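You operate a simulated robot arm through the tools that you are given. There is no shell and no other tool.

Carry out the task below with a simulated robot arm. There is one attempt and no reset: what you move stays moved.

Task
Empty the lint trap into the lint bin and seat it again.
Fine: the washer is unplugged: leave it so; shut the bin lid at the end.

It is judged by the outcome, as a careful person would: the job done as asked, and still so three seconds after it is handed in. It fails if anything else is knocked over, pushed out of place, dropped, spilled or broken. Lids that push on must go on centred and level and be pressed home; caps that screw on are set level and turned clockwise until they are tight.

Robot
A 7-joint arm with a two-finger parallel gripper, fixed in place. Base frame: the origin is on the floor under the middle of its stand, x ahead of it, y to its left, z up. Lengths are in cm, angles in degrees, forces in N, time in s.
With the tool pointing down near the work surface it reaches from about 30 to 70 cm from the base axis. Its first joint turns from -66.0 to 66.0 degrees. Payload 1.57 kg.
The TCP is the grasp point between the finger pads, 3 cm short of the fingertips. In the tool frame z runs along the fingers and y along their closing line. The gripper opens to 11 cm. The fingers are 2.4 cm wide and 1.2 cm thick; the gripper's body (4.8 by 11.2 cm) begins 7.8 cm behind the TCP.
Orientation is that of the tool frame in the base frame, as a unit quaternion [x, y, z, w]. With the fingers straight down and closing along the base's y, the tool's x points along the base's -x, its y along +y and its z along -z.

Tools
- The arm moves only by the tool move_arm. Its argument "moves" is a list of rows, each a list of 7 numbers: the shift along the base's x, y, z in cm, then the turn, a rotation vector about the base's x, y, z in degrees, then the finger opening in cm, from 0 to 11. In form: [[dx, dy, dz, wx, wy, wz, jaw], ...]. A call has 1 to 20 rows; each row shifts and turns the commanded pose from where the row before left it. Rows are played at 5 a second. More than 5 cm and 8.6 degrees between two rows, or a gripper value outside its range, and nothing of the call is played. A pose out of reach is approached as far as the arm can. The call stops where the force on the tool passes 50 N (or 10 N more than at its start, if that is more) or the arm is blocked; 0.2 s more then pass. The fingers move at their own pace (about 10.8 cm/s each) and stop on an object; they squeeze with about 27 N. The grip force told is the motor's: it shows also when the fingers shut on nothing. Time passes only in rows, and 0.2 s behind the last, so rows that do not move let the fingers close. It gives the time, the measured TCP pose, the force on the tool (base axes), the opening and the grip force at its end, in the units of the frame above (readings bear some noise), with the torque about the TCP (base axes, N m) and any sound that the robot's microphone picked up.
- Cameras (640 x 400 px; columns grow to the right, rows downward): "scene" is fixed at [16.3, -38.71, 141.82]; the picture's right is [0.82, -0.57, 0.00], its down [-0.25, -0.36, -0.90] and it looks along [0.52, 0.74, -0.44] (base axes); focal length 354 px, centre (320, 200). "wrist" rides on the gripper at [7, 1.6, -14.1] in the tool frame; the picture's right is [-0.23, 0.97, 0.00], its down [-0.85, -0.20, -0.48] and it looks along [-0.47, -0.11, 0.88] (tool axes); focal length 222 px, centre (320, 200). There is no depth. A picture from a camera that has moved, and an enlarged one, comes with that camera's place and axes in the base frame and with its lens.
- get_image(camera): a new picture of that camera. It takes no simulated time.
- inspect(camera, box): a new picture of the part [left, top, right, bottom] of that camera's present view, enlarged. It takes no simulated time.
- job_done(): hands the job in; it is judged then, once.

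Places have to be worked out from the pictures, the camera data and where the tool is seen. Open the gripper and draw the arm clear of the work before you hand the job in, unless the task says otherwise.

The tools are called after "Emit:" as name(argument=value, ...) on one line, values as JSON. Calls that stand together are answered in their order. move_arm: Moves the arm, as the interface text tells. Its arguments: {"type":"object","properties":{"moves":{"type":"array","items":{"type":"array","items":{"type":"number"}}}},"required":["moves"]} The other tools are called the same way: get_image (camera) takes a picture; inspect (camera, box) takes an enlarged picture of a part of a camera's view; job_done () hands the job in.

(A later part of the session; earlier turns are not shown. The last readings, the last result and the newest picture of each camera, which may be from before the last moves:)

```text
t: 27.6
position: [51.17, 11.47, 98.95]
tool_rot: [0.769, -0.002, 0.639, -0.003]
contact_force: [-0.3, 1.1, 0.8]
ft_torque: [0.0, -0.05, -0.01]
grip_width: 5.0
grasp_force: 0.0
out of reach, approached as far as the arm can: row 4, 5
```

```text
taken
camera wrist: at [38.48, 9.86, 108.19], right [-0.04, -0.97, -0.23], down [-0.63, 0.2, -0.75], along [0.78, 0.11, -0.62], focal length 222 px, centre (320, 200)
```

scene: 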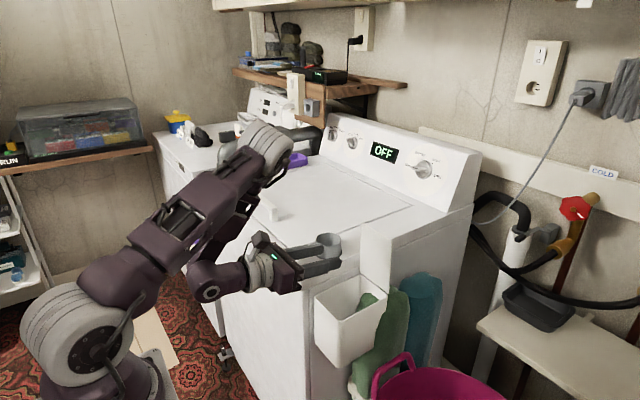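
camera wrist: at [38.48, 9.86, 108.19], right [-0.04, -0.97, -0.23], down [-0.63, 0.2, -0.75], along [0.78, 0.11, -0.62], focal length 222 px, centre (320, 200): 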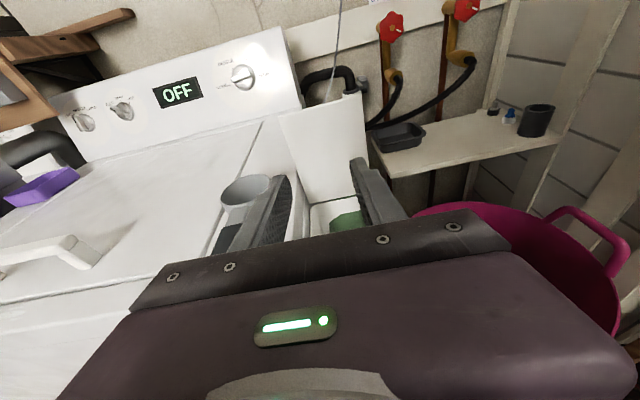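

At roll 180° the hand is just at its limit near the body, but the trap handle is further out. I shift left over the handle (y≈21.5) at safe height and look from the wrist camera, which is now above.

Emit:
move_arm(moves=[[0.5, 2.5, 0.5, 0, 0, 0, 5], [0.5, 3, 0.5, 0, 0, 0, 5], [0.1, 3, 0, 0, 0, 0, 5], [0, 2.2, 0, 0, 0, 0, 5], [0, 0, 0, 0, 0, 0, 5]])

Emit:
get_image(camera="wrist")

Emit:
get_image(camera="scene")

```text
t: 28.8
position: [52.31, 22.26, 99.97]
tool_rot: [0.768, -0.002, 0.64, -0.003]
contact_force: [-0.4, 0.1, -0.5]
ft_torque: [0.02, 0.02, 0.02]
grip_width: 4.99
grasp_force: 0.1
```

```text
taken
camera wrist: at [39.56, 20.6, 109.2], right [-0.04, -0.97, -0.23], down [-0.62, 0.2, -0.75], along [0.78, 0.11, -0.62], focal length 222 px, centre (320, 200)
```

wrist: 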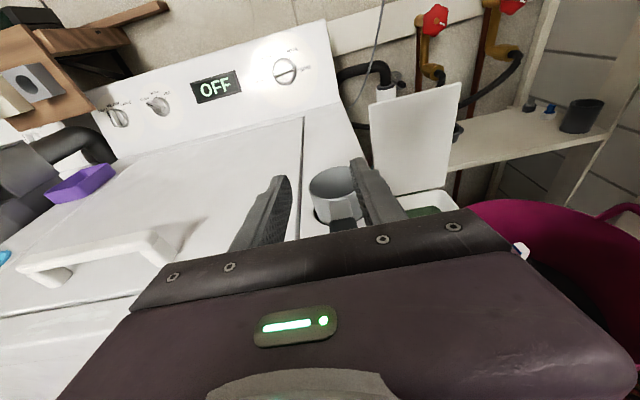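

```text
taken
```

scene: 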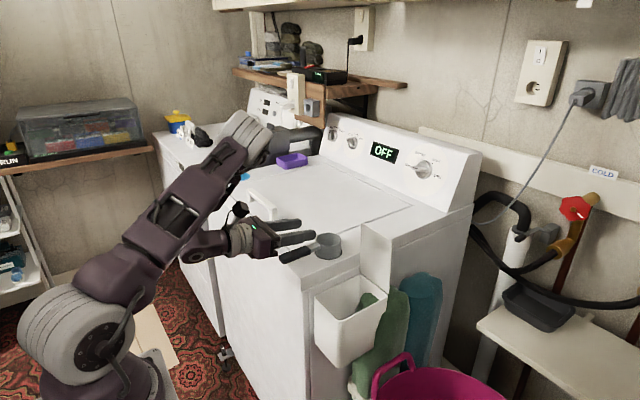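

Over the handle now, reachable without warnings. I enlarge the wrist view to place the handle precisely.

Emit:
inspect(camera="wrist", box=[260, 140, 420, 240])

Emit:
inspect(camera="scene", box=[220, 190, 380, 290])

```text
4.00 times, centred on (340, 190) of wrist
camera zoom: at [39.56, 20.6, 109.2], right [-0.04, -0.97, -0.23], down [-0.62, 0.2, -0.75], along [0.78, 0.11, -0.62], focal length 888 px, centre (240, 240)
```

zoom: 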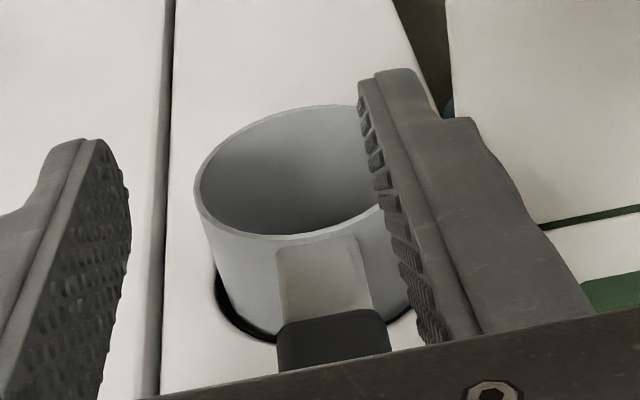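

```text
4.00 times, centred on (300, 240) of scene
camera zoom: at [16.3, -38.71, 141.82], right [0.82, -0.57, 0.0], down [-0.25, -0.36, -0.9], along [0.52, 0.74, -0.44], focal length 1416 px, centre (400, 40)
```

zoom: 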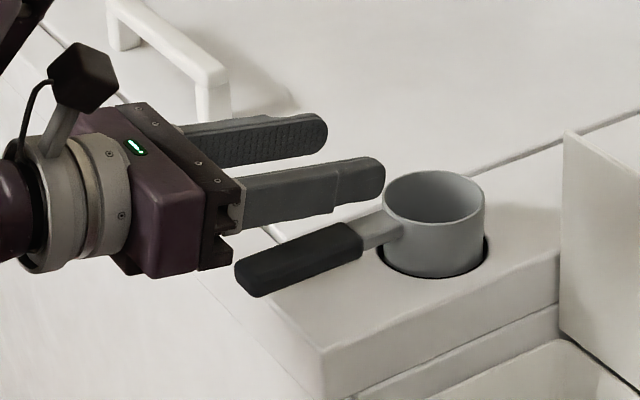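

The handle's axis is at y≈21.25, its mid-height about z 94.5. I shift to x 51, y 21.25, then lower around the handle with the jaws at 5 cm.

Emit:
move_arm(moves=[[-0.6, -0.5, -0.5, 0, 0, 0, 5], [-0.7, -0.5, -1, 0, 0, 0, 5], [0, 0, -1.5, 0, 0, 0, 5], [0, 0, -1.3, 0, 0, 0, 5], [0, 0, -1.2, 0, 0, 0, 5], [0, 0, 0, 0, 0, 0, 5]])

Emit:
inspect(camera="wrist", box=[240, 130, 420, 250])

Emit:
inspect(camera="scene", box=[230, 200, 370, 290])

```text
t: 30.2
position: [51.0, 21.16, 94.29]
tool_rot: [0.767, -0.002, 0.641, -0.004]
contact_force: [-0.1, -0.1, -0.8]
ft_torque: [-0.01, 0.0, 0.01]
grip_width: 5.0
grasp_force: 0.0
```

```text
3.33 times, centred on (330, 190) of wrist
camera zoom: at [38.26, 19.52, 103.66], right [-0.04, -0.97, -0.23], down [-0.62, 0.2, -0.75], along [0.78, 0.11, -0.61], focal length 740 px, centre (287, 233)
```

zoom: 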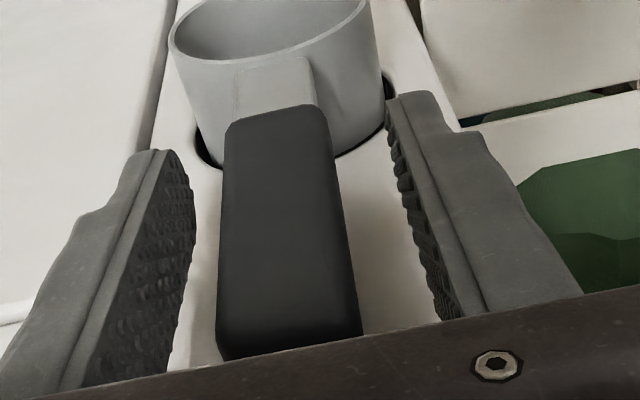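

```text
4.44 times, centred on (300, 245) of scene
camera zoom: at [16.3, -38.71, 141.82], right [0.82, -0.57, 0.0], down [-0.25, -0.36, -0.9], along [0.52, 0.74, -0.44], focal length 1574 px, centre (409, 0)
```

zoom: 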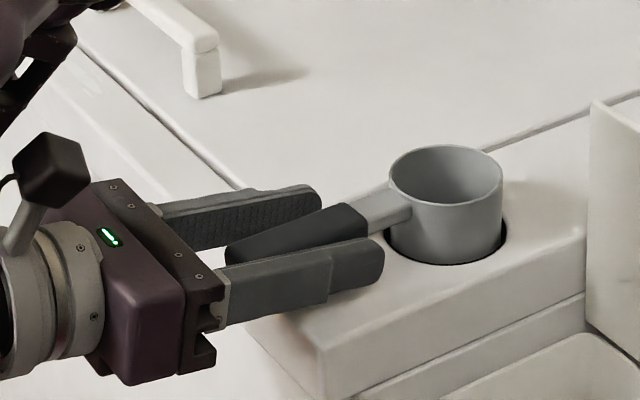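

The handle is between the pads, offset ~0.25 cm to +y and slightly high. I shift +0.25 in y, +0.3 in z and close on it.

Emit:
move_arm(moves=[[0, 0.25, 0.3, 0, 0, 0, 5], [0, 0, 0, 0, 0, 0, 3.5], [0, 0, 0, 0, 0, 0, 2.5], [0, 0, 0, 0, 0, 0, 1.5], [0, 0, 0, 0, 0, 0, 1.5], [0, 0, 0, 0, 0, 0, 1.5]])

Emit:
inspect(camera="wrist", box=[240, 130, 420, 250])

Emit:
inspect(camera="scene", box=[230, 200, 370, 290])

```text
t: 31.6
position: [51.15, 21.28, 94.52]
tool_rot: [0.768, -0.002, 0.64, -0.003]
contact_force: [0.3, 0.5, 0.7]
ft_torque: [-0.12, -0.1, -0.05]
grip_width: 2.57
grasp_force: 27.2
```

```text
3.33 times, centred on (330, 190) of wrist
camera zoom: at [38.28, 19.77, 103.99], right [-0.04, -0.97, -0.23], down [-0.62, 0.2, -0.75], along [0.78, 0.11, -0.61], focal length 740 px, centre (287, 233)
```

zoom: 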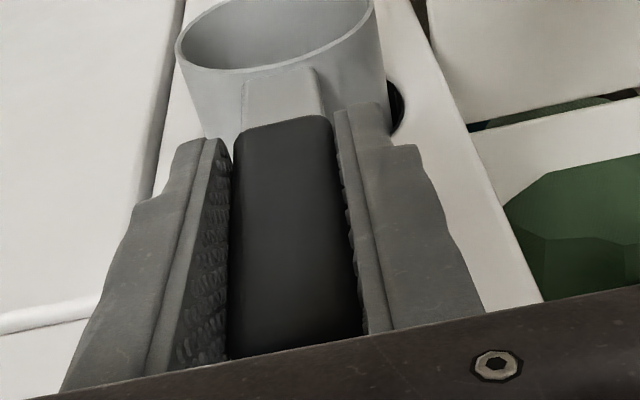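

```text
4.44 times, centred on (300, 245) of scene
camera zoom: at [16.3, -38.71, 141.82], right [0.82, -0.57, 0.0], down [-0.25, -0.36, -0.9], along [0.52, 0.74, -0.44], focal length 1574 px, centre (409, 0)
```

zoom: 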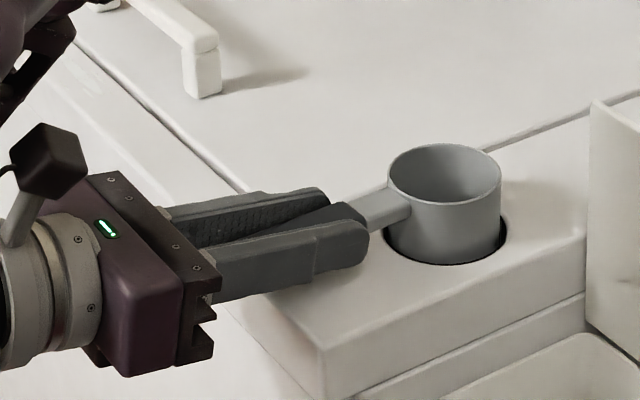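

The handle is held (2.57 cm, no side load). I lift straight up slowly and check.

Emit:
move_arm(moves=[[0, 0, 0.5, 0, 0, 0, 1.5], [0, 0, 0.7, 0, 0, 0, 1.5], [0, 0, 0.8, 0, 0, 0, 1.5], [0, 0, 1, 0, 0, 0, 1.5], [0, 0, 1, 0, 0, 0, 1.5], [0, 0, 1, 0, 0, 0, 1.5], [0, 0, 0, 0, 0, 0, 1.5]])

Emit:
inspect(camera="scene", box=[220, 180, 380, 290])

```text
t: 33.2
position: [50.92, 21.34, 99.63]
tool_rot: [0.768, -0.001, 0.64, -0.004]
contact_force: [-0.1, -0.1, -1.2]
ft_torque: [0.04, 0.11, 0.0]
grip_width: 2.55
grasp_force: 26.9
```

```text
3.64 times, centred on (300, 235) of scene
camera zoom: at [16.3, -38.71, 141.82], right [0.82, -0.57, 0.0], down [-0.25, -0.36, -0.9], along [0.52, 0.74, -0.44], focal length 1287 px, centre (393, 73)
```

zoom: 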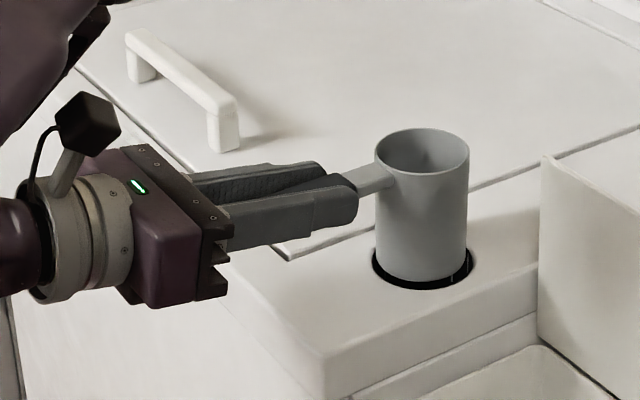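

It lifts freely (about 1.2 N). The cup is deep and its bottom is still in the hole; I lift another 4 cm.

Emit:
move_arm(moves=[[0, 0, 1, 0, 0, 0, 1.5], [0, 0, 1, 0, 0, 0, 1.5], [0, 0, 1, 0, 0, 0, 1.5], [0, 0, 1, 0, 0, 0, 1.5], [0, 0, 0, 0, 0, 0, 1.5]])

Emit:
inspect(camera="scene", box=[220, 160, 400, 290])

Emit:
inspect(camera="wrist", box=[240, 110, 420, 250])

```text
t: 34.4
position: [50.92, 21.57, 103.53]
tool_rot: [0.768, -0.002, 0.641, -0.003]
contact_force: [0.7, -1.0, -1.2]
ft_torque: [0.02, 0.1, 0.03]
grip_width: 2.58
grasp_force: 27.1
```

```text
3.08 times, centred on (310, 225) of scene
camera zoom: at [16.3, -38.71, 141.82], right [0.82, -0.57, 0.0], down [-0.25, -0.36, -0.9], along [0.52, 0.74, -0.44], focal length 1089 px, centre (351, 123)
```

zoom: 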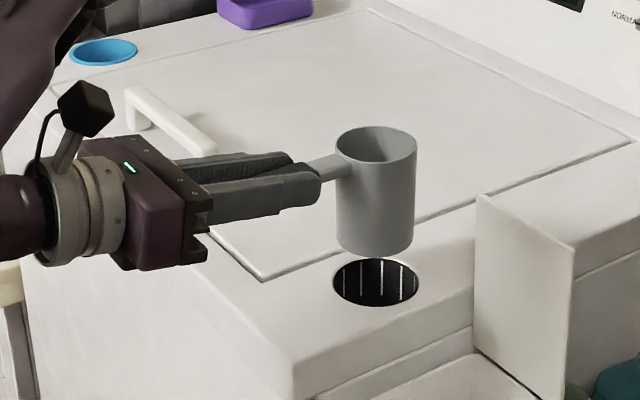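

```text
2.86 times, centred on (330, 180) of wrist
camera zoom: at [38.26, 19.8, 112.9], right [-0.04, -0.97, -0.23], down [-0.62, 0.2, -0.75], along [0.78, 0.11, -0.61], focal length 635 px, centre (291, 257)
```

zoom: 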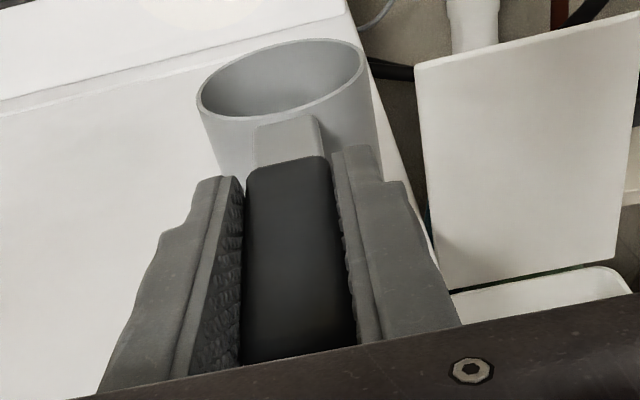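

The trap is out; the hole is at about (60.8, 21.2). I carry it sideways over the bin at this height, starting the roll gently (36°, cup bottom swinging to −y) on the way.

Emit:
move_arm(moves=[[0, -2, 0, 0, 0, 0, 1.5], [0, -2, 0, -6.1, 0, 1.13, 1.5], [0, -2, 0, -6.1, 0, 1.13, 1.5], [0, -2, 0, -6.1, 0, 1.13, 1.5], [0, -2, 0, -6.1, 0, 1.13, 1.5], [0, -1.4, 0, -6.1, 0, 1.13, 1.5], [0, 0, 0, -5, 0, 0.93, 1.5], [0, 0, 0, 0, 0, 0, 1.5]])

Emit:
get_image(camera="scene")

Emit:
get_image(camera="wrist")

```text
t: 36.2
position: [51.3, 11.01, 102.86]
tool_rot: [0.731, 0.237, 0.609, 0.195]
contact_force: [-0.1, 0.1, -0.4]
ft_torque: [0.01, 0.1, -0.01]
grip_width: 2.54
grasp_force: 26.9
out of reach, approached as far as the arm can: row 5, 6
```

```text
taken
```

scene: 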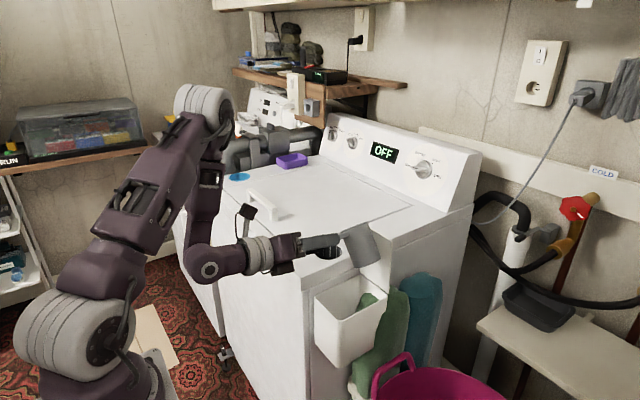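

```text
taken
camera wrist: at [38.47, 13.84, 111.89], right [0.07, -0.92, 0.38], down [-0.62, -0.34, -0.71], along [0.78, -0.18, -0.59], focal length 222 px, centre (320, 200)
```

wrist: 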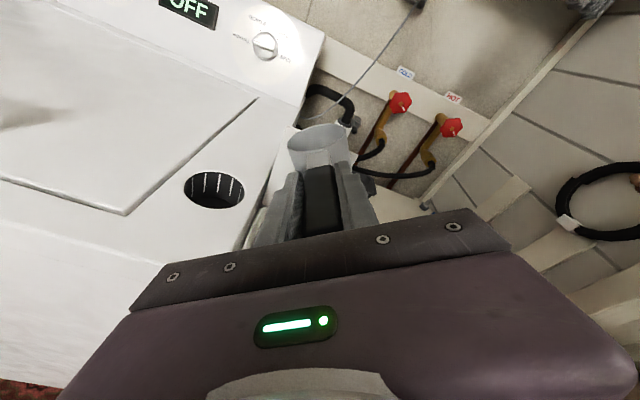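

The cup hangs over the bin, rolled 36°. I roll on to about 80° (still not pouring) while shifting a bit to y≈9.2, then lower toward the bin.

Emit:
move_arm(moves=[[0, -0.3, 0, -7.2, 0, 1.34, 1.5], [0, -0.3, 0, -7.2, 0, 1.34, 1.5], [0, -0.3, 0, -7.2, 0, 1.34, 1.5], [0, -0.3, 0, -7.2, 0, 1.34, 1.5], [0, -0.3, 0, -7.2, 0, 1.34, 1.5], [0, -0.3, 0, -7.2, 0, 1.34, 1.5], [0, 0, -2, 0, 0, 0, 1.5], [0, 0, -2, 0, 0, 0, 1.5], [0, 0, 0, 0, 0, 0, 1.5]])

Emit:
get_image(camera="scene")

Emit:
get_image(camera="wrist")

```text
t: 38.2
position: [52.03, 9.93, 98.64]
tool_rot: [0.59, 0.493, 0.491, 0.409]
contact_force: [0.0, 0.2, -0.3]
ft_torque: [0.02, 0.15, -0.01]
grip_width: 2.56
grasp_force: 26.8
out of reach, approached as far as the arm can: row 2, 4, 6
```

```text
taken
```

scene: 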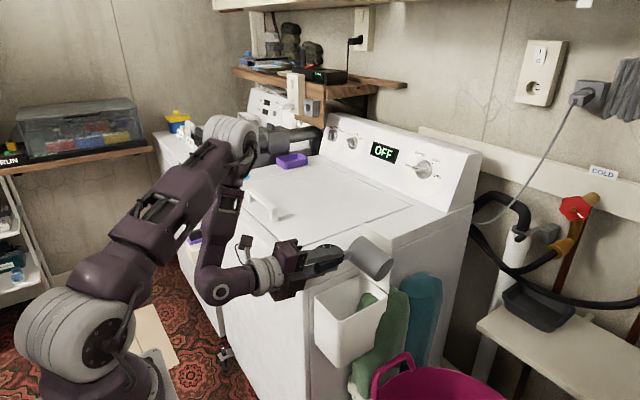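

```text
taken
camera wrist: at [38.66, 16.6, 103.97], right [0.17, -0.4, 0.9], down [-0.53, -0.81, -0.26], along [0.83, -0.44, -0.35], focal length 222 px, centre (320, 200)
```

wrist: 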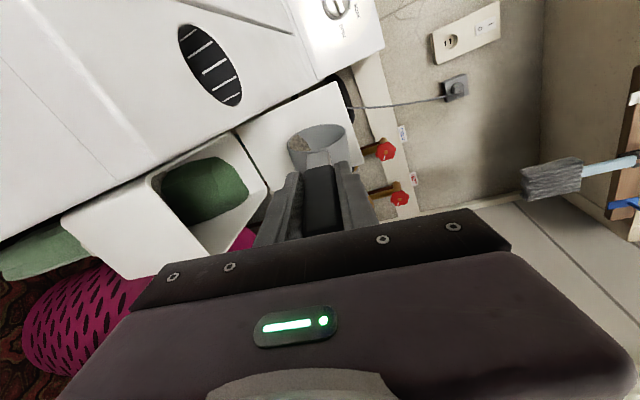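

Rolled to ~80°, no contact forces. I zoom in to check clearance to the open lid and the bin before pouring.

Emit:
inspect(camera="scene", box=[280, 200, 420, 330])

Emit:
inspect(camera="wrist", box=[140, 60, 420, 260])

```text
3.08 times, centred on (350, 265) of scene
camera zoom: at [16.3, -38.71, 141.82], right [0.82, -0.57, 0.0], down [-0.25, -0.36, -0.9], along [0.52, 0.74, -0.44], focal length 1089 px, centre (228, 0)
```

zoom: 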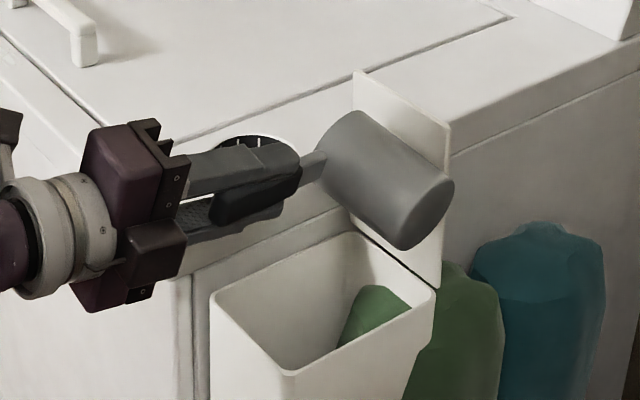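

```text
2.00 times, centred on (280, 160) of wrist
camera zoom: at [38.66, 16.6, 103.97], right [0.17, -0.4, 0.9], down [-0.53, -0.81, -0.26], along [0.83, -0.44, -0.35], focal length 444 px, centre (400, 280)
```

zoom: 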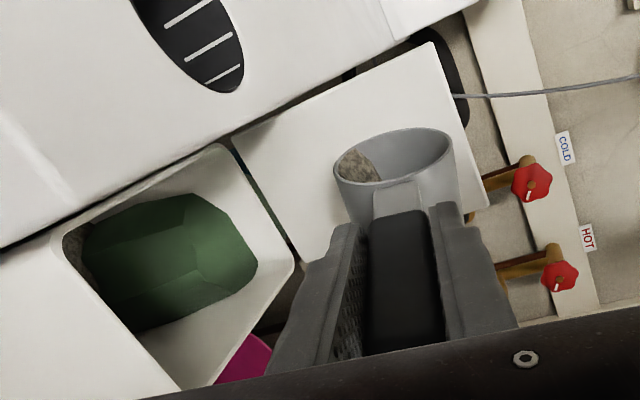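

Clearances look good: the mouth is over the middle of the bin, the lid is just behind the cup. I lower to z≈93.5 and draw back ~1.2 cm in x to stay off the lid.

Emit:
move_arm(moves=[[-0.4, -0.2, -1.7, 0, 0, 0, 1.5], [-0.4, -0.2, -1.7, 0, 0, 0, 1.5], [-0.4, -0.1, -1.7, 0, 0, 0, 1.5], [0, 0, 0, 0, 0, 0, 1.5]])

Emit:
inspect(camera="scene", box=[280, 200, 420, 330])

```text
t: 39.2
position: [50.89, 9.44, 93.37]
tool_rot: [0.59, 0.494, 0.491, 0.408]
contact_force: [0.1, 0.1, -2.2]
ft_torque: [0.05, 0.13, -0.06]
grip_width: 2.58
grasp_force: 27.5
```

```text
3.08 times, centred on (350, 265) of scene
camera zoom: at [16.3, -38.71, 141.82], right [0.82, -0.57, 0.0], down [-0.25, -0.36, -0.9], along [0.52, 0.74, -0.44], focal length 1089 px, centre (228, 0)
```

zoom: 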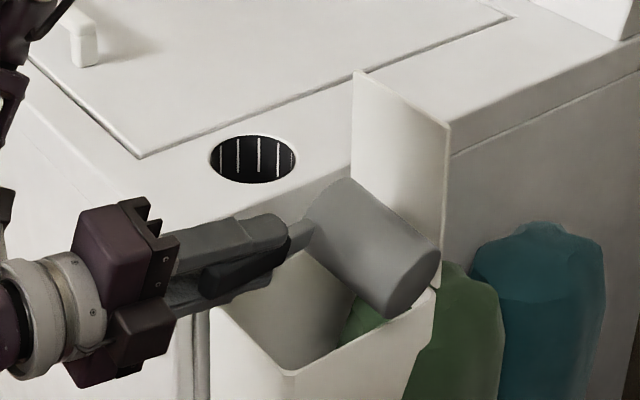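

Position is right: the mouth is over the bin centre. I roll on past horizontal to about 130° to pour, then look.

Emit:
move_arm(moves=[[0, 0, 0, -7.2, 0, 1.34, 1.5], [0, 0, 0, -7.2, 0, 1.34, 1.5], [0, 0, 0, -7.2, 0, 1.34, 1.5], [0, 0, 0, -7.2, 0, 1.34, 1.5], [0, 0, 0, -7.2, 0, 1.34, 1.5], [0, 0, 0, -7.2, 0, 1.34, 1.5], [0, 0, 0, -7.2, 0, 1.34, 1.5], [0, 0, 0, 0, 0, 0, 1.5]])

Emit:
inspect(camera="scene", box=[280, 200, 420, 330])

Emit:
get_image(camera="wrist")

```text
t: 41.0
position: [50.92, 9.49, 93.58]
tool_rot: [0.32, 0.701, 0.264, 0.58]
contact_force: [0.3, -0.2, -1.4]
ft_torque: [0.0, 0.11, 0.02]
grip_width: 2.57
grasp_force: 26.4
```

```text
3.08 times, centred on (350, 265) of scene
camera zoom: at [16.3, -38.71, 141.82], right [0.82, -0.57, 0.0], down [-0.25, -0.36, -0.9], along [0.52, 0.74, -0.44], focal length 1089 px, centre (228, 0)
```

zoom: 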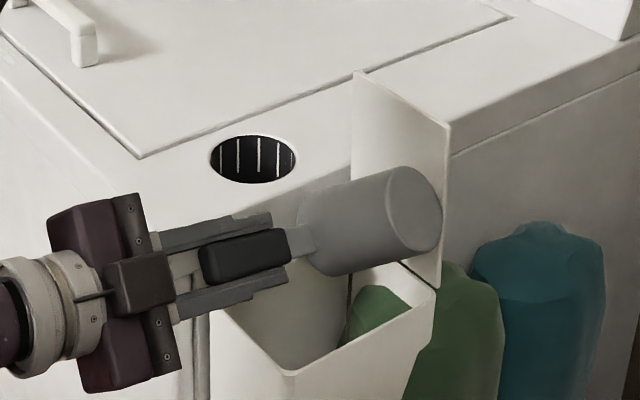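

```text
taken
camera wrist: at [36.33, 15.89, 92.87], right [0.17, 0.47, 0.87], down [-0.39, -0.78, 0.49], along [0.9, -0.42, 0.06], focal length 222 px, centre (320, 200)
```

wrist: 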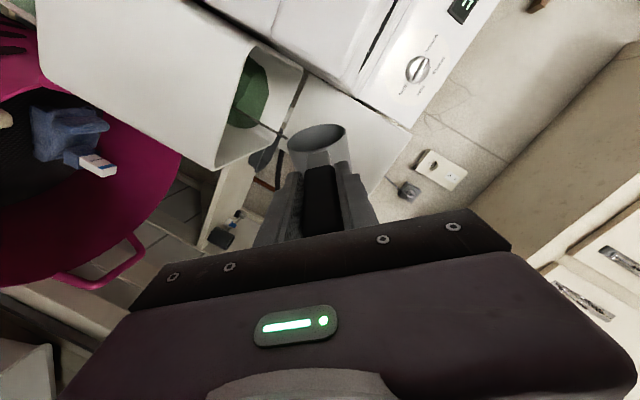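

At ~131° now. I look into the cup mouth and bin with the wrist camera for the lint.

Emit:
inspect(camera="wrist", box=[200, 30, 400, 200])

Emit:
inspect(camera="scene", box=[320, 240, 400, 320])

```text
2.35 times, centred on (300, 115) of wrist
camera zoom: at [36.33, 15.89, 92.87], right [0.17, 0.47, 0.87], down [-0.39, -0.78, 0.49], along [0.9, -0.42, 0.06], focal length 523 px, centre (367, 400)
```

zoom: 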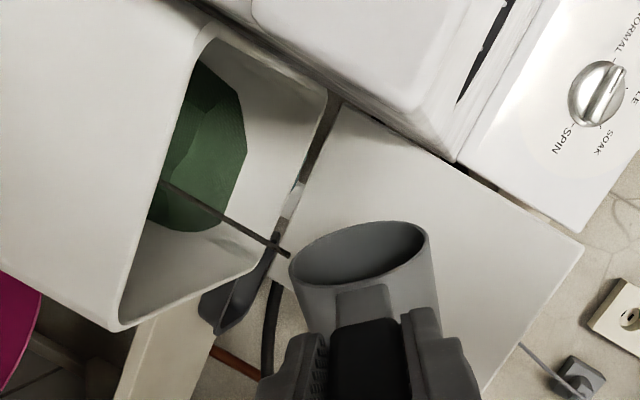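

```text
5.00 times, centred on (360, 280) of scene
camera zoom: at [16.3, -38.71, 141.82], right [0.82, -0.57, 0.0], down [-0.25, -0.36, -0.9], along [0.52, 0.74, -0.44], focal length 1770 px, centre (120, -200)
```

zoom: 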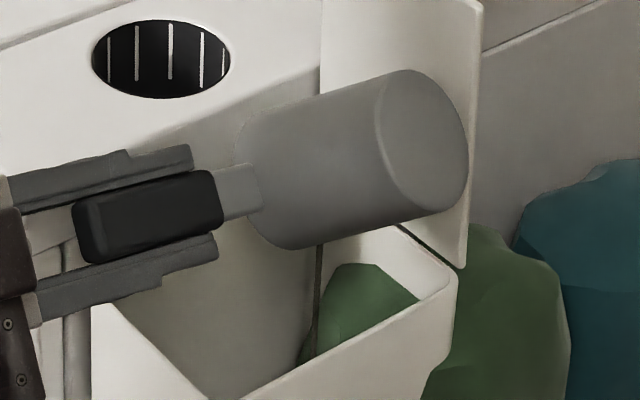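

The cup must go further over; I roll to the full 180° (cup upside down over the bin) and lower it a little.

Emit:
move_arm(moves=[[0, 0, 0, -7.2, 0, 1.34, 1.5], [0, 0, 0, -7.2, 0, 1.34, 1.5], [0, 0, 0, -7.2, 0, 1.34, 1.5], [0, 0, 0, -7.2, 0, 1.34, 1.5], [0, 0, 0, -7.2, 0, 1.34, 1.5], [0, 0, 0, -7.2, 0, 1.34, 1.5], [0, 0.3, 0, -4.9, 0, 0.9, 1.5], [0, 0.3, -0.7, 0, 0, 0, 1.5], [0, 0, 0, 0, 0, 0, 1.5]])

Emit:
inspect(camera="scene", box=[280, 200, 420, 330])

Emit:
get_image(camera="wrist")

```text
t: 43.0
position: [50.94, 10.15, 92.81]
tool_rot: [0.002, 0.77, -0.001, 0.638]
contact_force: [0.1, 0.2, -1.6]
ft_torque: [0.0, 0.11, 0.01]
grip_width: 2.56
grasp_force: 26.6
```

```text
3.08 times, centred on (350, 265) of scene
camera zoom: at [16.3, -38.71, 141.82], right [0.82, -0.57, 0.0], down [-0.25, -0.36, -0.9], along [0.52, 0.74, -0.44], focal length 1089 px, centre (228, 0)
```

zoom: 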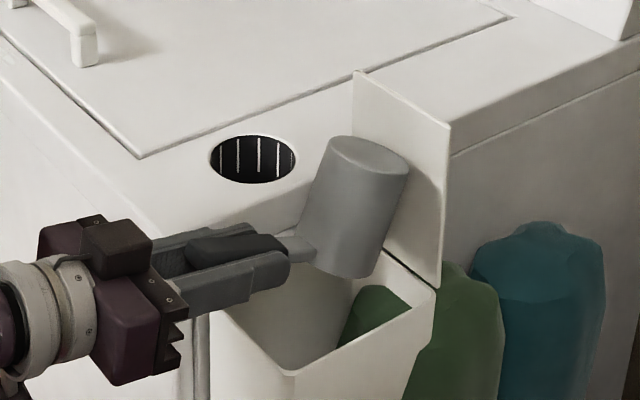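

```text
taken
camera wrist: at [35.65, 11.84, 88.58], right [0.05, 0.97, 0.22], down [-0.31, -0.2, 0.93], along [0.95, -0.11, 0.29], focal length 222 px, centre (320, 200)
```

wrist: 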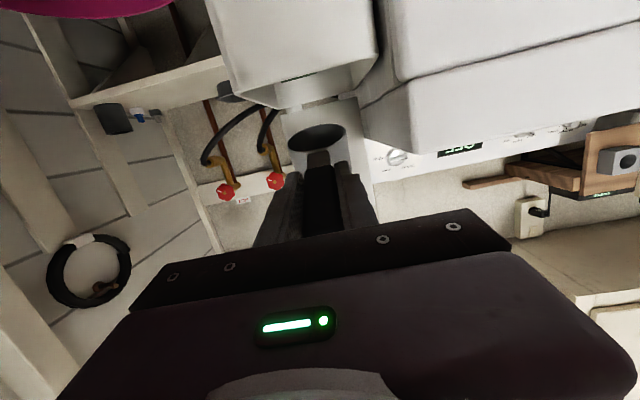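

The cup is upside down over the bin. I look up into its mouth with the low wrist camera.

Emit:
inspect(camera="wrist", box=[270, 100, 370, 180])

Emit:
inspect(camera="scene", box=[330, 260, 400, 320])

```text
5.00 times, centred on (320, 140) of wrist
camera zoom: at [35.65, 11.84, 88.58], right [0.05, 0.97, 0.22], down [-0.31, -0.2, 0.93], along [0.95, -0.11, 0.29], focal length 1111 px, centre (320, 500)
```

zoom: 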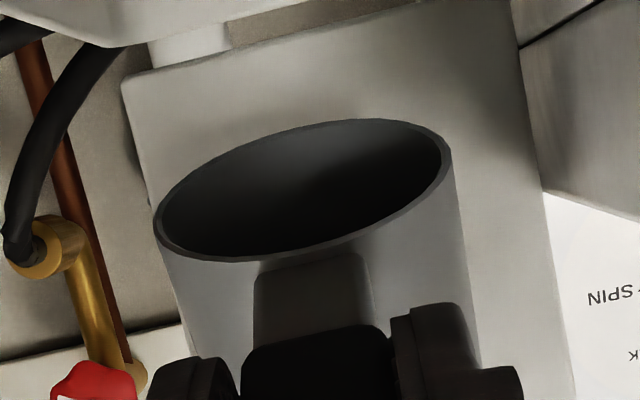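

```text
6.67 times, centred on (365, 290) of scene
camera zoom: at [16.3, -38.71, 141.82], right [0.82, -0.57, 0.0], down [-0.25, -0.36, -0.9], along [0.52, 0.74, -0.44], focal length 2360 px, centre (20, -400)
```

zoom: 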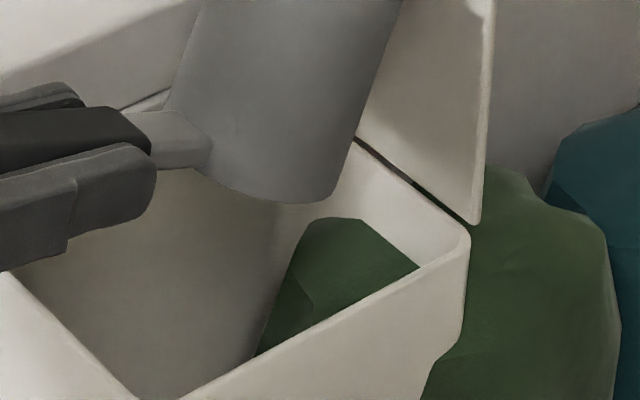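

The mouth looks clear but dark. I shake the cup up and down a few times over the bin to free any remaining lint.

Emit:
move_arm(moves=[[0, 0, 1.2, 0, 0, 0, 1.5], [0, 0, -1.2, 0, 0, 0, 1.5], [0, 0, 1.2, 0, 0, 0, 1.5], [0, 0, -1.2, 0, 0, 0, 1.5], [0, 0, 1.2, 0, 0, 0, 1.5], [0, 0, -1.2, 0, 0, 0, 1.5], [0, 0, 1.2, 0, -6, 0, 1.5], [0, 0, -1.2, 0, -6, 0, 1.5], [0, 0, 1.2, 0, 0, 0, 1.5], [0, 0, -1.2, 0, 0, 0, 1.5], [0, 0, 0, 0, 0, 0, 1.5]])

Emit:
inspect(camera="scene", box=[280, 200, 420, 330])

Emit:
inspect(camera="wrist", box=[200, 60, 400, 200])

```text
t: 45.4
position: [50.78, 10.01, 92.85]
tool_rot: [0.003, 0.699, -0.001, 0.715]
contact_force: [-0.6, 1.1, -1.5]
ft_torque: [-0.01, 0.1, 0.02]
grip_width: 2.58
grasp_force: 26.8
```

```text
3.08 times, centred on (350, 265) of scene
camera zoom: at [16.3, -38.71, 141.82], right [0.82, -0.57, 0.0], down [-0.25, -0.36, -0.9], along [0.52, 0.74, -0.44], focal length 1089 px, centre (228, 0)
```

zoom: 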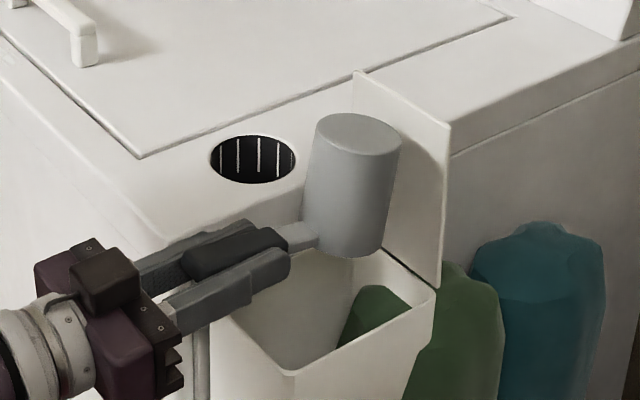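

```text
2.86 times, centred on (300, 130) of wrist
camera zoom: at [36.84, 11.85, 85.44], right [0.0, 0.97, 0.23], down [-0.5, -0.2, 0.84], along [0.87, -0.11, 0.48], focal length 635 px, centre (377, 400)
```

zoom: 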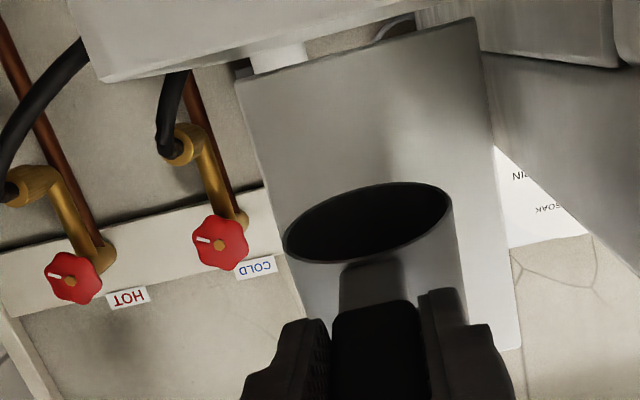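

I undo the pitch and roll back to about 80°, where I could earlier see the lint in the cup, to compare.

Emit:
move_arm(moves=[[0, 0, 0.3, 0, 6, 0, 1.5], [0, 0, 0.3, 0, 6, 0, 1.5], [0, 0, 0, 7.2, 0, -1.34, 1.5], [0, 0, 0, 7.2, 0, -1.34, 1.5], [0, 0, 0, 7.2, 0, -1.34, 1.5], [0, -0.1, 0, 7.2, 0, -1.34, 1.5], [0, -0.1, 0, 7.2, 0, -1.34, 1.5], [0, -0.1, 0, 7.2, 0, -1.34, 1.5], [0, -0.1, 0, 7.2, 0, -1.34, 1.5], [0, -0.1, 0, 7.2, 0, -1.34, 1.5], [0, 0, 0.2, 7.2, 0, -1.34, 1.5], [0, 0, 0.2, 7.2, 0, -1.34, 1.5], [0, 0, 0.2, 7.2, 0, -1.34, 1.5], [0, 0, 0.2, 7.2, 0, -1.34, 1.5], [0, 0, 1, 7.2, 0, -1.34, 1.5], [0, 0, 1, 4, 0, -0.74, 1.5], [0, 0, 0, 0, 0, 0, 1.5]])

Emit:
inspect(camera="wrist", box=[140, 60, 420, 260])

Emit:
inspect(camera="wrist", box=[280, 110, 360, 180])

Emit:
inspect(camera="scene", box=[280, 200, 420, 330])

```text
t: 49.0
position: [50.92, 9.52, 96.22]
tool_rot: [0.587, 0.499, 0.488, 0.411]
contact_force: [0.0, -0.2, -0.8]
ft_torque: [0.04, 0.15, -0.02]
grip_width: 2.57
grasp_force: 26.6
```

```text
2.00 times, centred on (280, 160) of wrist
camera zoom: at [37.44, 16.19, 101.53], right [0.17, -0.39, 0.91], down [-0.53, -0.81, -0.24], along [0.83, -0.44, -0.34], focal length 444 px, centre (400, 280)
```

zoom: 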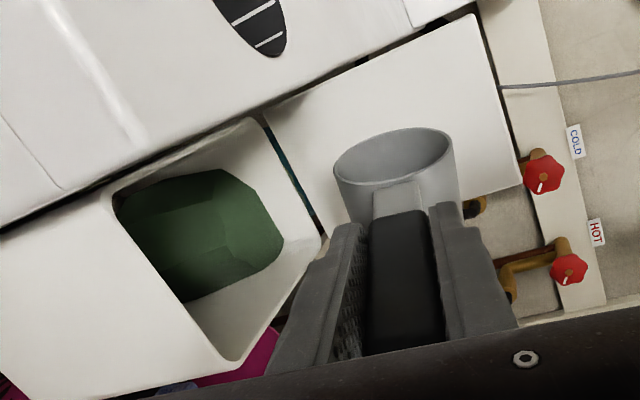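

```text
5.71 times, centred on (320, 145) of wrist
camera zoom: at [37.44, 16.19, 101.53], right [0.17, -0.39, 0.91], down [-0.53, -0.81, -0.24], along [0.83, -0.44, -0.34], focal length 1269 px, centre (320, 514)
```

zoom: 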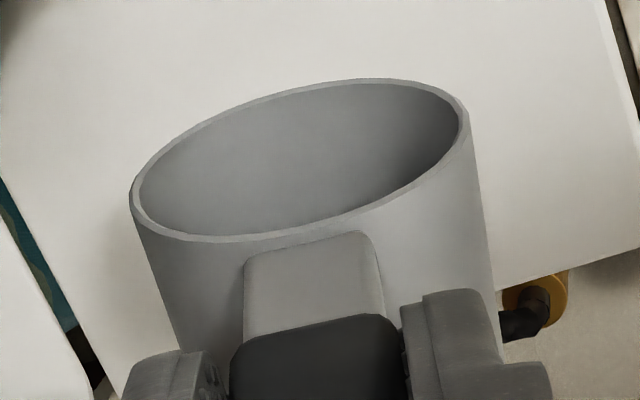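

```text
3.08 times, centred on (350, 265) of scene
camera zoom: at [16.3, -38.71, 141.82], right [0.82, -0.57, 0.0], down [-0.25, -0.36, -0.9], along [0.52, 0.74, -0.44], focal length 1089 px, centre (228, 0)
```

zoom: 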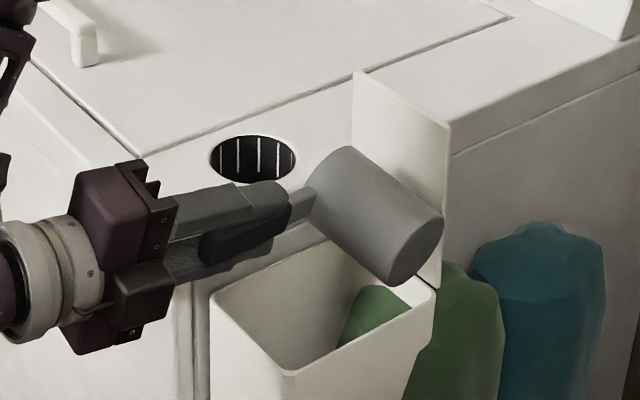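

The lint is gone from the cup. I raise it, and carry it back left over the hole while rolling upright.

Emit:
move_arm(moves=[[0, 0, 2, 0, 0, 0, 1.5], [0, 0, 2, 0, 0, 0, 1.5], [0, 0, 2.8, 0, 0, 0, 1.5], [0, 1.09, 0, 7.2, 0, -1.34, 1.5], [0, 1.09, 0, 7.2, 0, -1.34, 1.5], [0, 1.09, 0, 7.2, 0, -1.34, 1.5], [0, 1.09, 0, 7.2, 0, -1.34, 1.5], [0, 1.09, 0, 7.2, 0, -1.34, 1.5], [0, 1.09, 0, 7.2, 0, -1.34, 1.5], [0, 1.09, 0, 7.2, 0, -1.34, 1.5], [0, 1.09, 0, 7.2, 0, -1.34, 1.5], [0, 1.09, 0, 7.2, 0, -1.34, 1.5], [0, 1.09, 0, 7.2, 0, -1.34, 1.5], [0, 1.0, 0, 7.2, 0, -1.34, 1.5], [0, 0, 0, 0, 0, 0, 1.5]])

Emit:
get_image(camera="scene")

Emit:
get_image(camera="wrist")

```text
t: 52.2
position: [51.77, 22.32, 102.24]
tool_rot: [0.768, 0.0, 0.64, -0.001]
contact_force: [0.8, 0.1, -0.2]
ft_torque: [0.0, 0.14, -0.01]
grip_width: 2.57
grasp_force: 27.4
out of reach, approached as far as the arm can: row 2, 3
```

```text
taken
```

scene: 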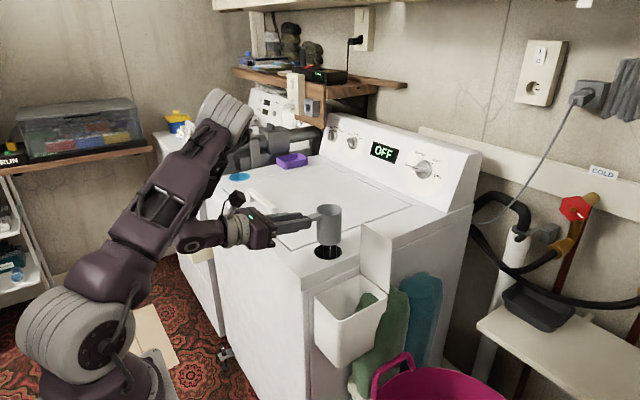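

```text
taken
camera wrist: at [39.13, 20.66, 111.63], right [-0.04, -0.97, -0.23], down [-0.62, 0.2, -0.76], along [0.78, 0.11, -0.62], focal length 222 px, centre (320, 200)
```

wrist: 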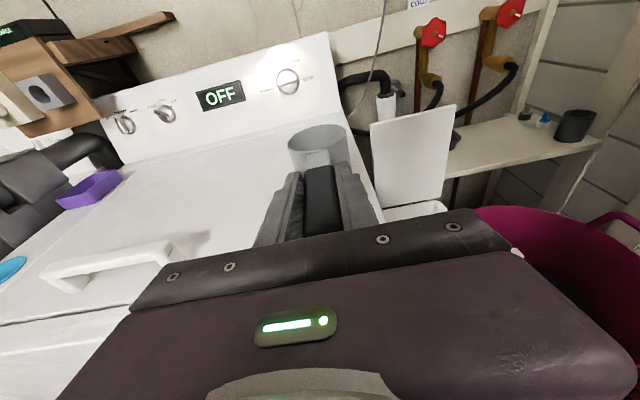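

Upright again over the washer. I shift to the exact lift-out column (x 51.0, y 21.4) and compare the view with the one when I lifted it out.

Emit:
move_arm(moves=[[-0.4, -0.45, 0.6, 0, 0, 0, 1.5], [-0.37, -0.45, 0.6, 0, 0, 0, 1.5], [0, 0, 0, 0, 0, 0, 1.5], [0, 0, 0, 0, 0, 0, 1.5]])

Emit:
inspect(camera="scene", box=[220, 160, 400, 290])

Emit:
inspect(camera="wrist", box=[240, 110, 420, 250])

```text
t: 53.2
position: [50.94, 21.24, 103.55]
tool_rot: [0.768, 0.001, 0.641, -0.001]
contact_force: [-0.3, 0.1, -0.7]
ft_torque: [-0.02, 0.12, 0.03]
grip_width: 2.56
grasp_force: 27.0
```

```text
3.08 times, centred on (310, 225) of scene
camera zoom: at [16.3, -38.71, 141.82], right [0.82, -0.57, 0.0], down [-0.25, -0.36, -0.9], along [0.52, 0.74, -0.44], focal length 1089 px, centre (351, 123)
```

zoom: 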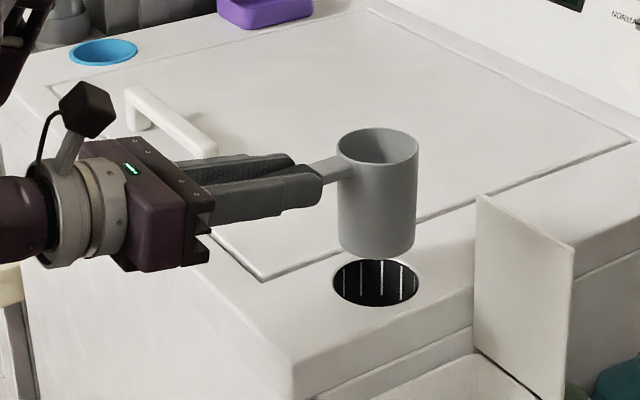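

```text
2.86 times, centred on (330, 180) of wrist
camera zoom: at [38.31, 19.74, 112.84], right [-0.04, -0.97, -0.22], down [-0.62, 0.2, -0.76], along [0.78, 0.11, -0.62], focal length 635 px, centre (291, 257)
```

zoom: 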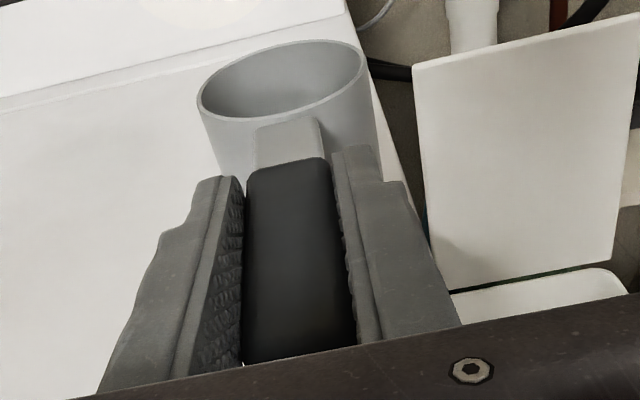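

The cup sits in the grip just as at lift-out, about 0.1 cm toward −y. I correct that and lower it into the hole slowly, stopping just short of the seat.

Emit:
move_arm(moves=[[0, 0.12, -0.5, 0, 0, 0, 1.5], [0, 0, -1, 0, 0, 0, 1.5], [0, 0, -1, 0, 0, 0, 1.5], [0, 0, -1, 0, 0, 0, 1.5], [0, 0, 0, 0, 0, 0, 1.5]])

Emit:
inspect(camera="scene", box=[270, 190, 380, 280])

```text
t: 54.4
position: [50.98, 21.45, 100.1]
tool_rot: [0.768, 0.001, 0.641, -0.001]
contact_force: [0.3, -0.5, -1.2]
ft_torque: [0.02, 0.11, 0.0]
grip_width: 2.59
grasp_force: 26.8
```

```text
4.44 times, centred on (325, 235) of scene
camera zoom: at [16.3, -38.71, 141.82], right [0.82, -0.57, 0.0], down [-0.25, -0.36, -0.9], along [0.52, 0.74, -0.44], focal length 1574 px, centre (298, 44)
```

zoom: 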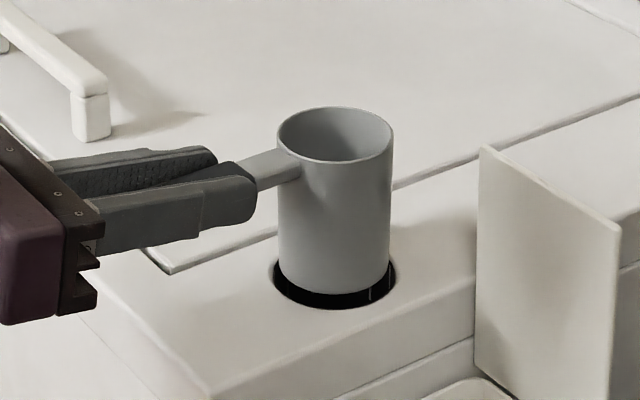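

The cup is centred in the hole. I keep lowering to just above the seated height.

Emit:
move_arm(moves=[[0, 0, -1, 0, 0, 0, 1.5], [0, 0, -1, 0, 0, 0, 1.5], [0, 0, -1, 0, 0, 0, 1.5], [0, 0, -1, 0, 0, 0, 1.5], [0, 0, -1, 0, 0, 0, 1.5], [0, 0, 0, 0, 0, 0, 1.5]])

Emit:
inspect(camera="scene", box=[270, 190, 380, 280])

```text
t: 55.8
position: [50.96, 21.53, 94.9]
tool_rot: [0.768, 0.002, 0.64, -0.002]
contact_force: [1.0, -0.3, -1.6]
ft_torque: [0.01, 0.1, 0.01]
grip_width: 2.55
grasp_force: 27.0
```

```text
4.44 times, centred on (325, 235) of scene
camera zoom: at [16.3, -38.71, 141.82], right [0.82, -0.57, 0.0], down [-0.25, -0.36, -0.9], along [0.52, 0.74, -0.44], focal length 1574 px, centre (298, 44)
```

zoom: 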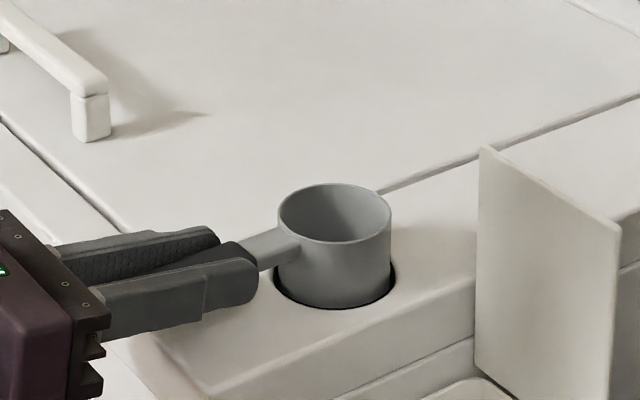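

No contact yet; compared with the original view the rim is ~0.25 cm high. I lower in small steps until it seats.

Emit:
move_arm(moves=[[0, 0, -0.15, 0, 0, 0, 1.5], [0, 0, -0.15, 0, 0, 0, 1.5], [0, 0, 0, 0, 0, 0, 1.5]])

Emit:
inspect(camera="scene", box=[230, 200, 370, 290])

```text
t: 56.6
position: [50.94, 21.33, 94.73]
tool_rot: [0.768, 0.0, 0.641, 0.0]
contact_force: [-0.5, -0.2, 0.9]
ft_torque: [-0.09, -0.01, -0.02]
grip_width: 2.56
grasp_force: 27.4
```

```text
4.44 times, centred on (300, 245) of scene
camera zoom: at [16.3, -38.71, 141.82], right [0.82, -0.57, 0.0], down [-0.25, -0.36, -0.9], along [0.52, 0.74, -0.44], focal length 1574 px, centre (409, 0)
```

zoom: 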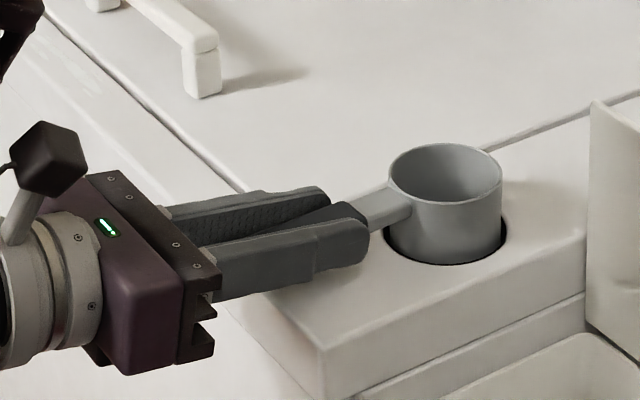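

It begins to carry (force changed from −1.4 to +0.9 N). I press another 0.2 cm to make sure it is fully seated.

Emit:
move_arm(moves=[[0, 0, -0.1, 0, 0, 0, 1.5], [0, 0, -0.1, 0, 0, 0, 1.5], [0, 0, 0, 0, 0, 0, 1.5]])

Emit:
inspect(camera="scene", box=[230, 200, 370, 290])

```text
t: 57.4
position: [51.02, 21.53, 94.57]
tool_rot: [0.767, -0.001, 0.642, 0.0]
contact_force: [-8.7, -2.4, 23.0]
ft_torque: [-0.11, -0.8, -0.1]
grip_width: 2.58
grasp_force: 27.2
```

```text
4.44 times, centred on (300, 245) of scene
camera zoom: at [16.24, -38.73, 141.82], right [0.82, -0.57, 0.0], down [-0.25, -0.36, -0.9], along [0.52, 0.74, -0.44], focal length 1574 px, centre (409, 0)
```

zoom: 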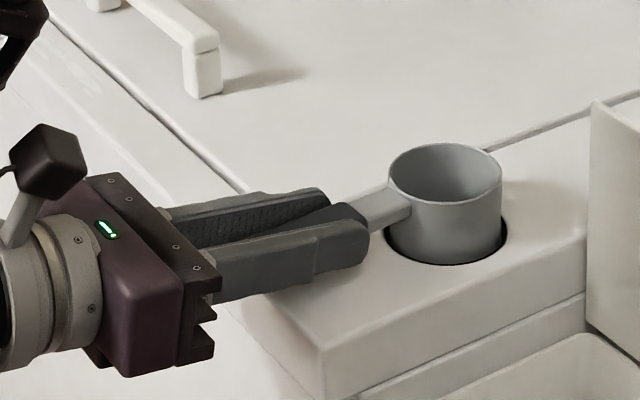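

Firm contact (23 N) — seated. I relax the push, open the jaws and lift away vertically.

Emit:
move_arm(moves=[[0, 0, 0.12, 0, 0, 0, 1.5], [0, 0, 0.03, 0, 0, 0, 1.5], [0, 0, 0, 0, 0, 0, 3.5], [0, 0, 0, 0, 0, 0, 5], [0, 0, 0, 0, 0, 0, 5], [0, 0, 1, 0, 0, 0, 5], [0, 0, 2, 0, 0, 0, 5], [0, 0, 2, 0, 0, 0, 5], [0, 0, 2, 0, 0, 0, 5], [0, 0, 0, 0, 0, 0, 5]])

Emit:
inspect(camera="scene", box=[230, 180, 390, 290])

Emit:
inspect(camera="wrist", box=[240, 110, 460, 250])

```text
t: 59.6
position: [50.99, 21.42, 101.62]
tool_rot: [0.768, 0.001, 0.641, -0.001]
contact_force: [-0.2, 1.3, 0.4]
ft_torque: [0.02, 0.02, 0.0]
grip_width: 5.0
grasp_force: 0.0
```

```text
3.64 times, centred on (310, 235) of scene
camera zoom: at [16.3, -38.71, 141.82], right [0.82, -0.57, 0.0], down [-0.25, -0.36, -0.9], along [0.52, 0.74, -0.44], focal length 1287 px, centre (356, 73)
```

zoom: 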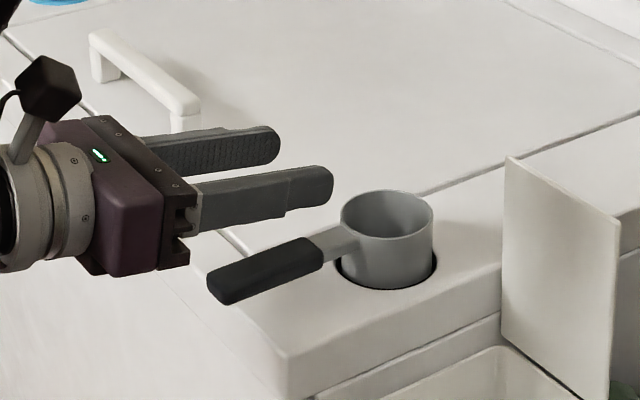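

```text
2.86 times, centred on (350, 180) of wrist
camera zoom: at [38.32, 19.86, 110.96], right [-0.04, -0.97, -0.22], down [-0.62, 0.2, -0.76], along [0.78, 0.11, -0.62], focal length 635 px, centre (234, 257)
```

zoom: 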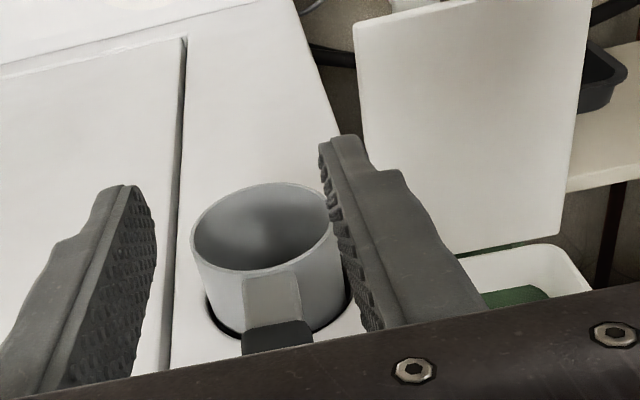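

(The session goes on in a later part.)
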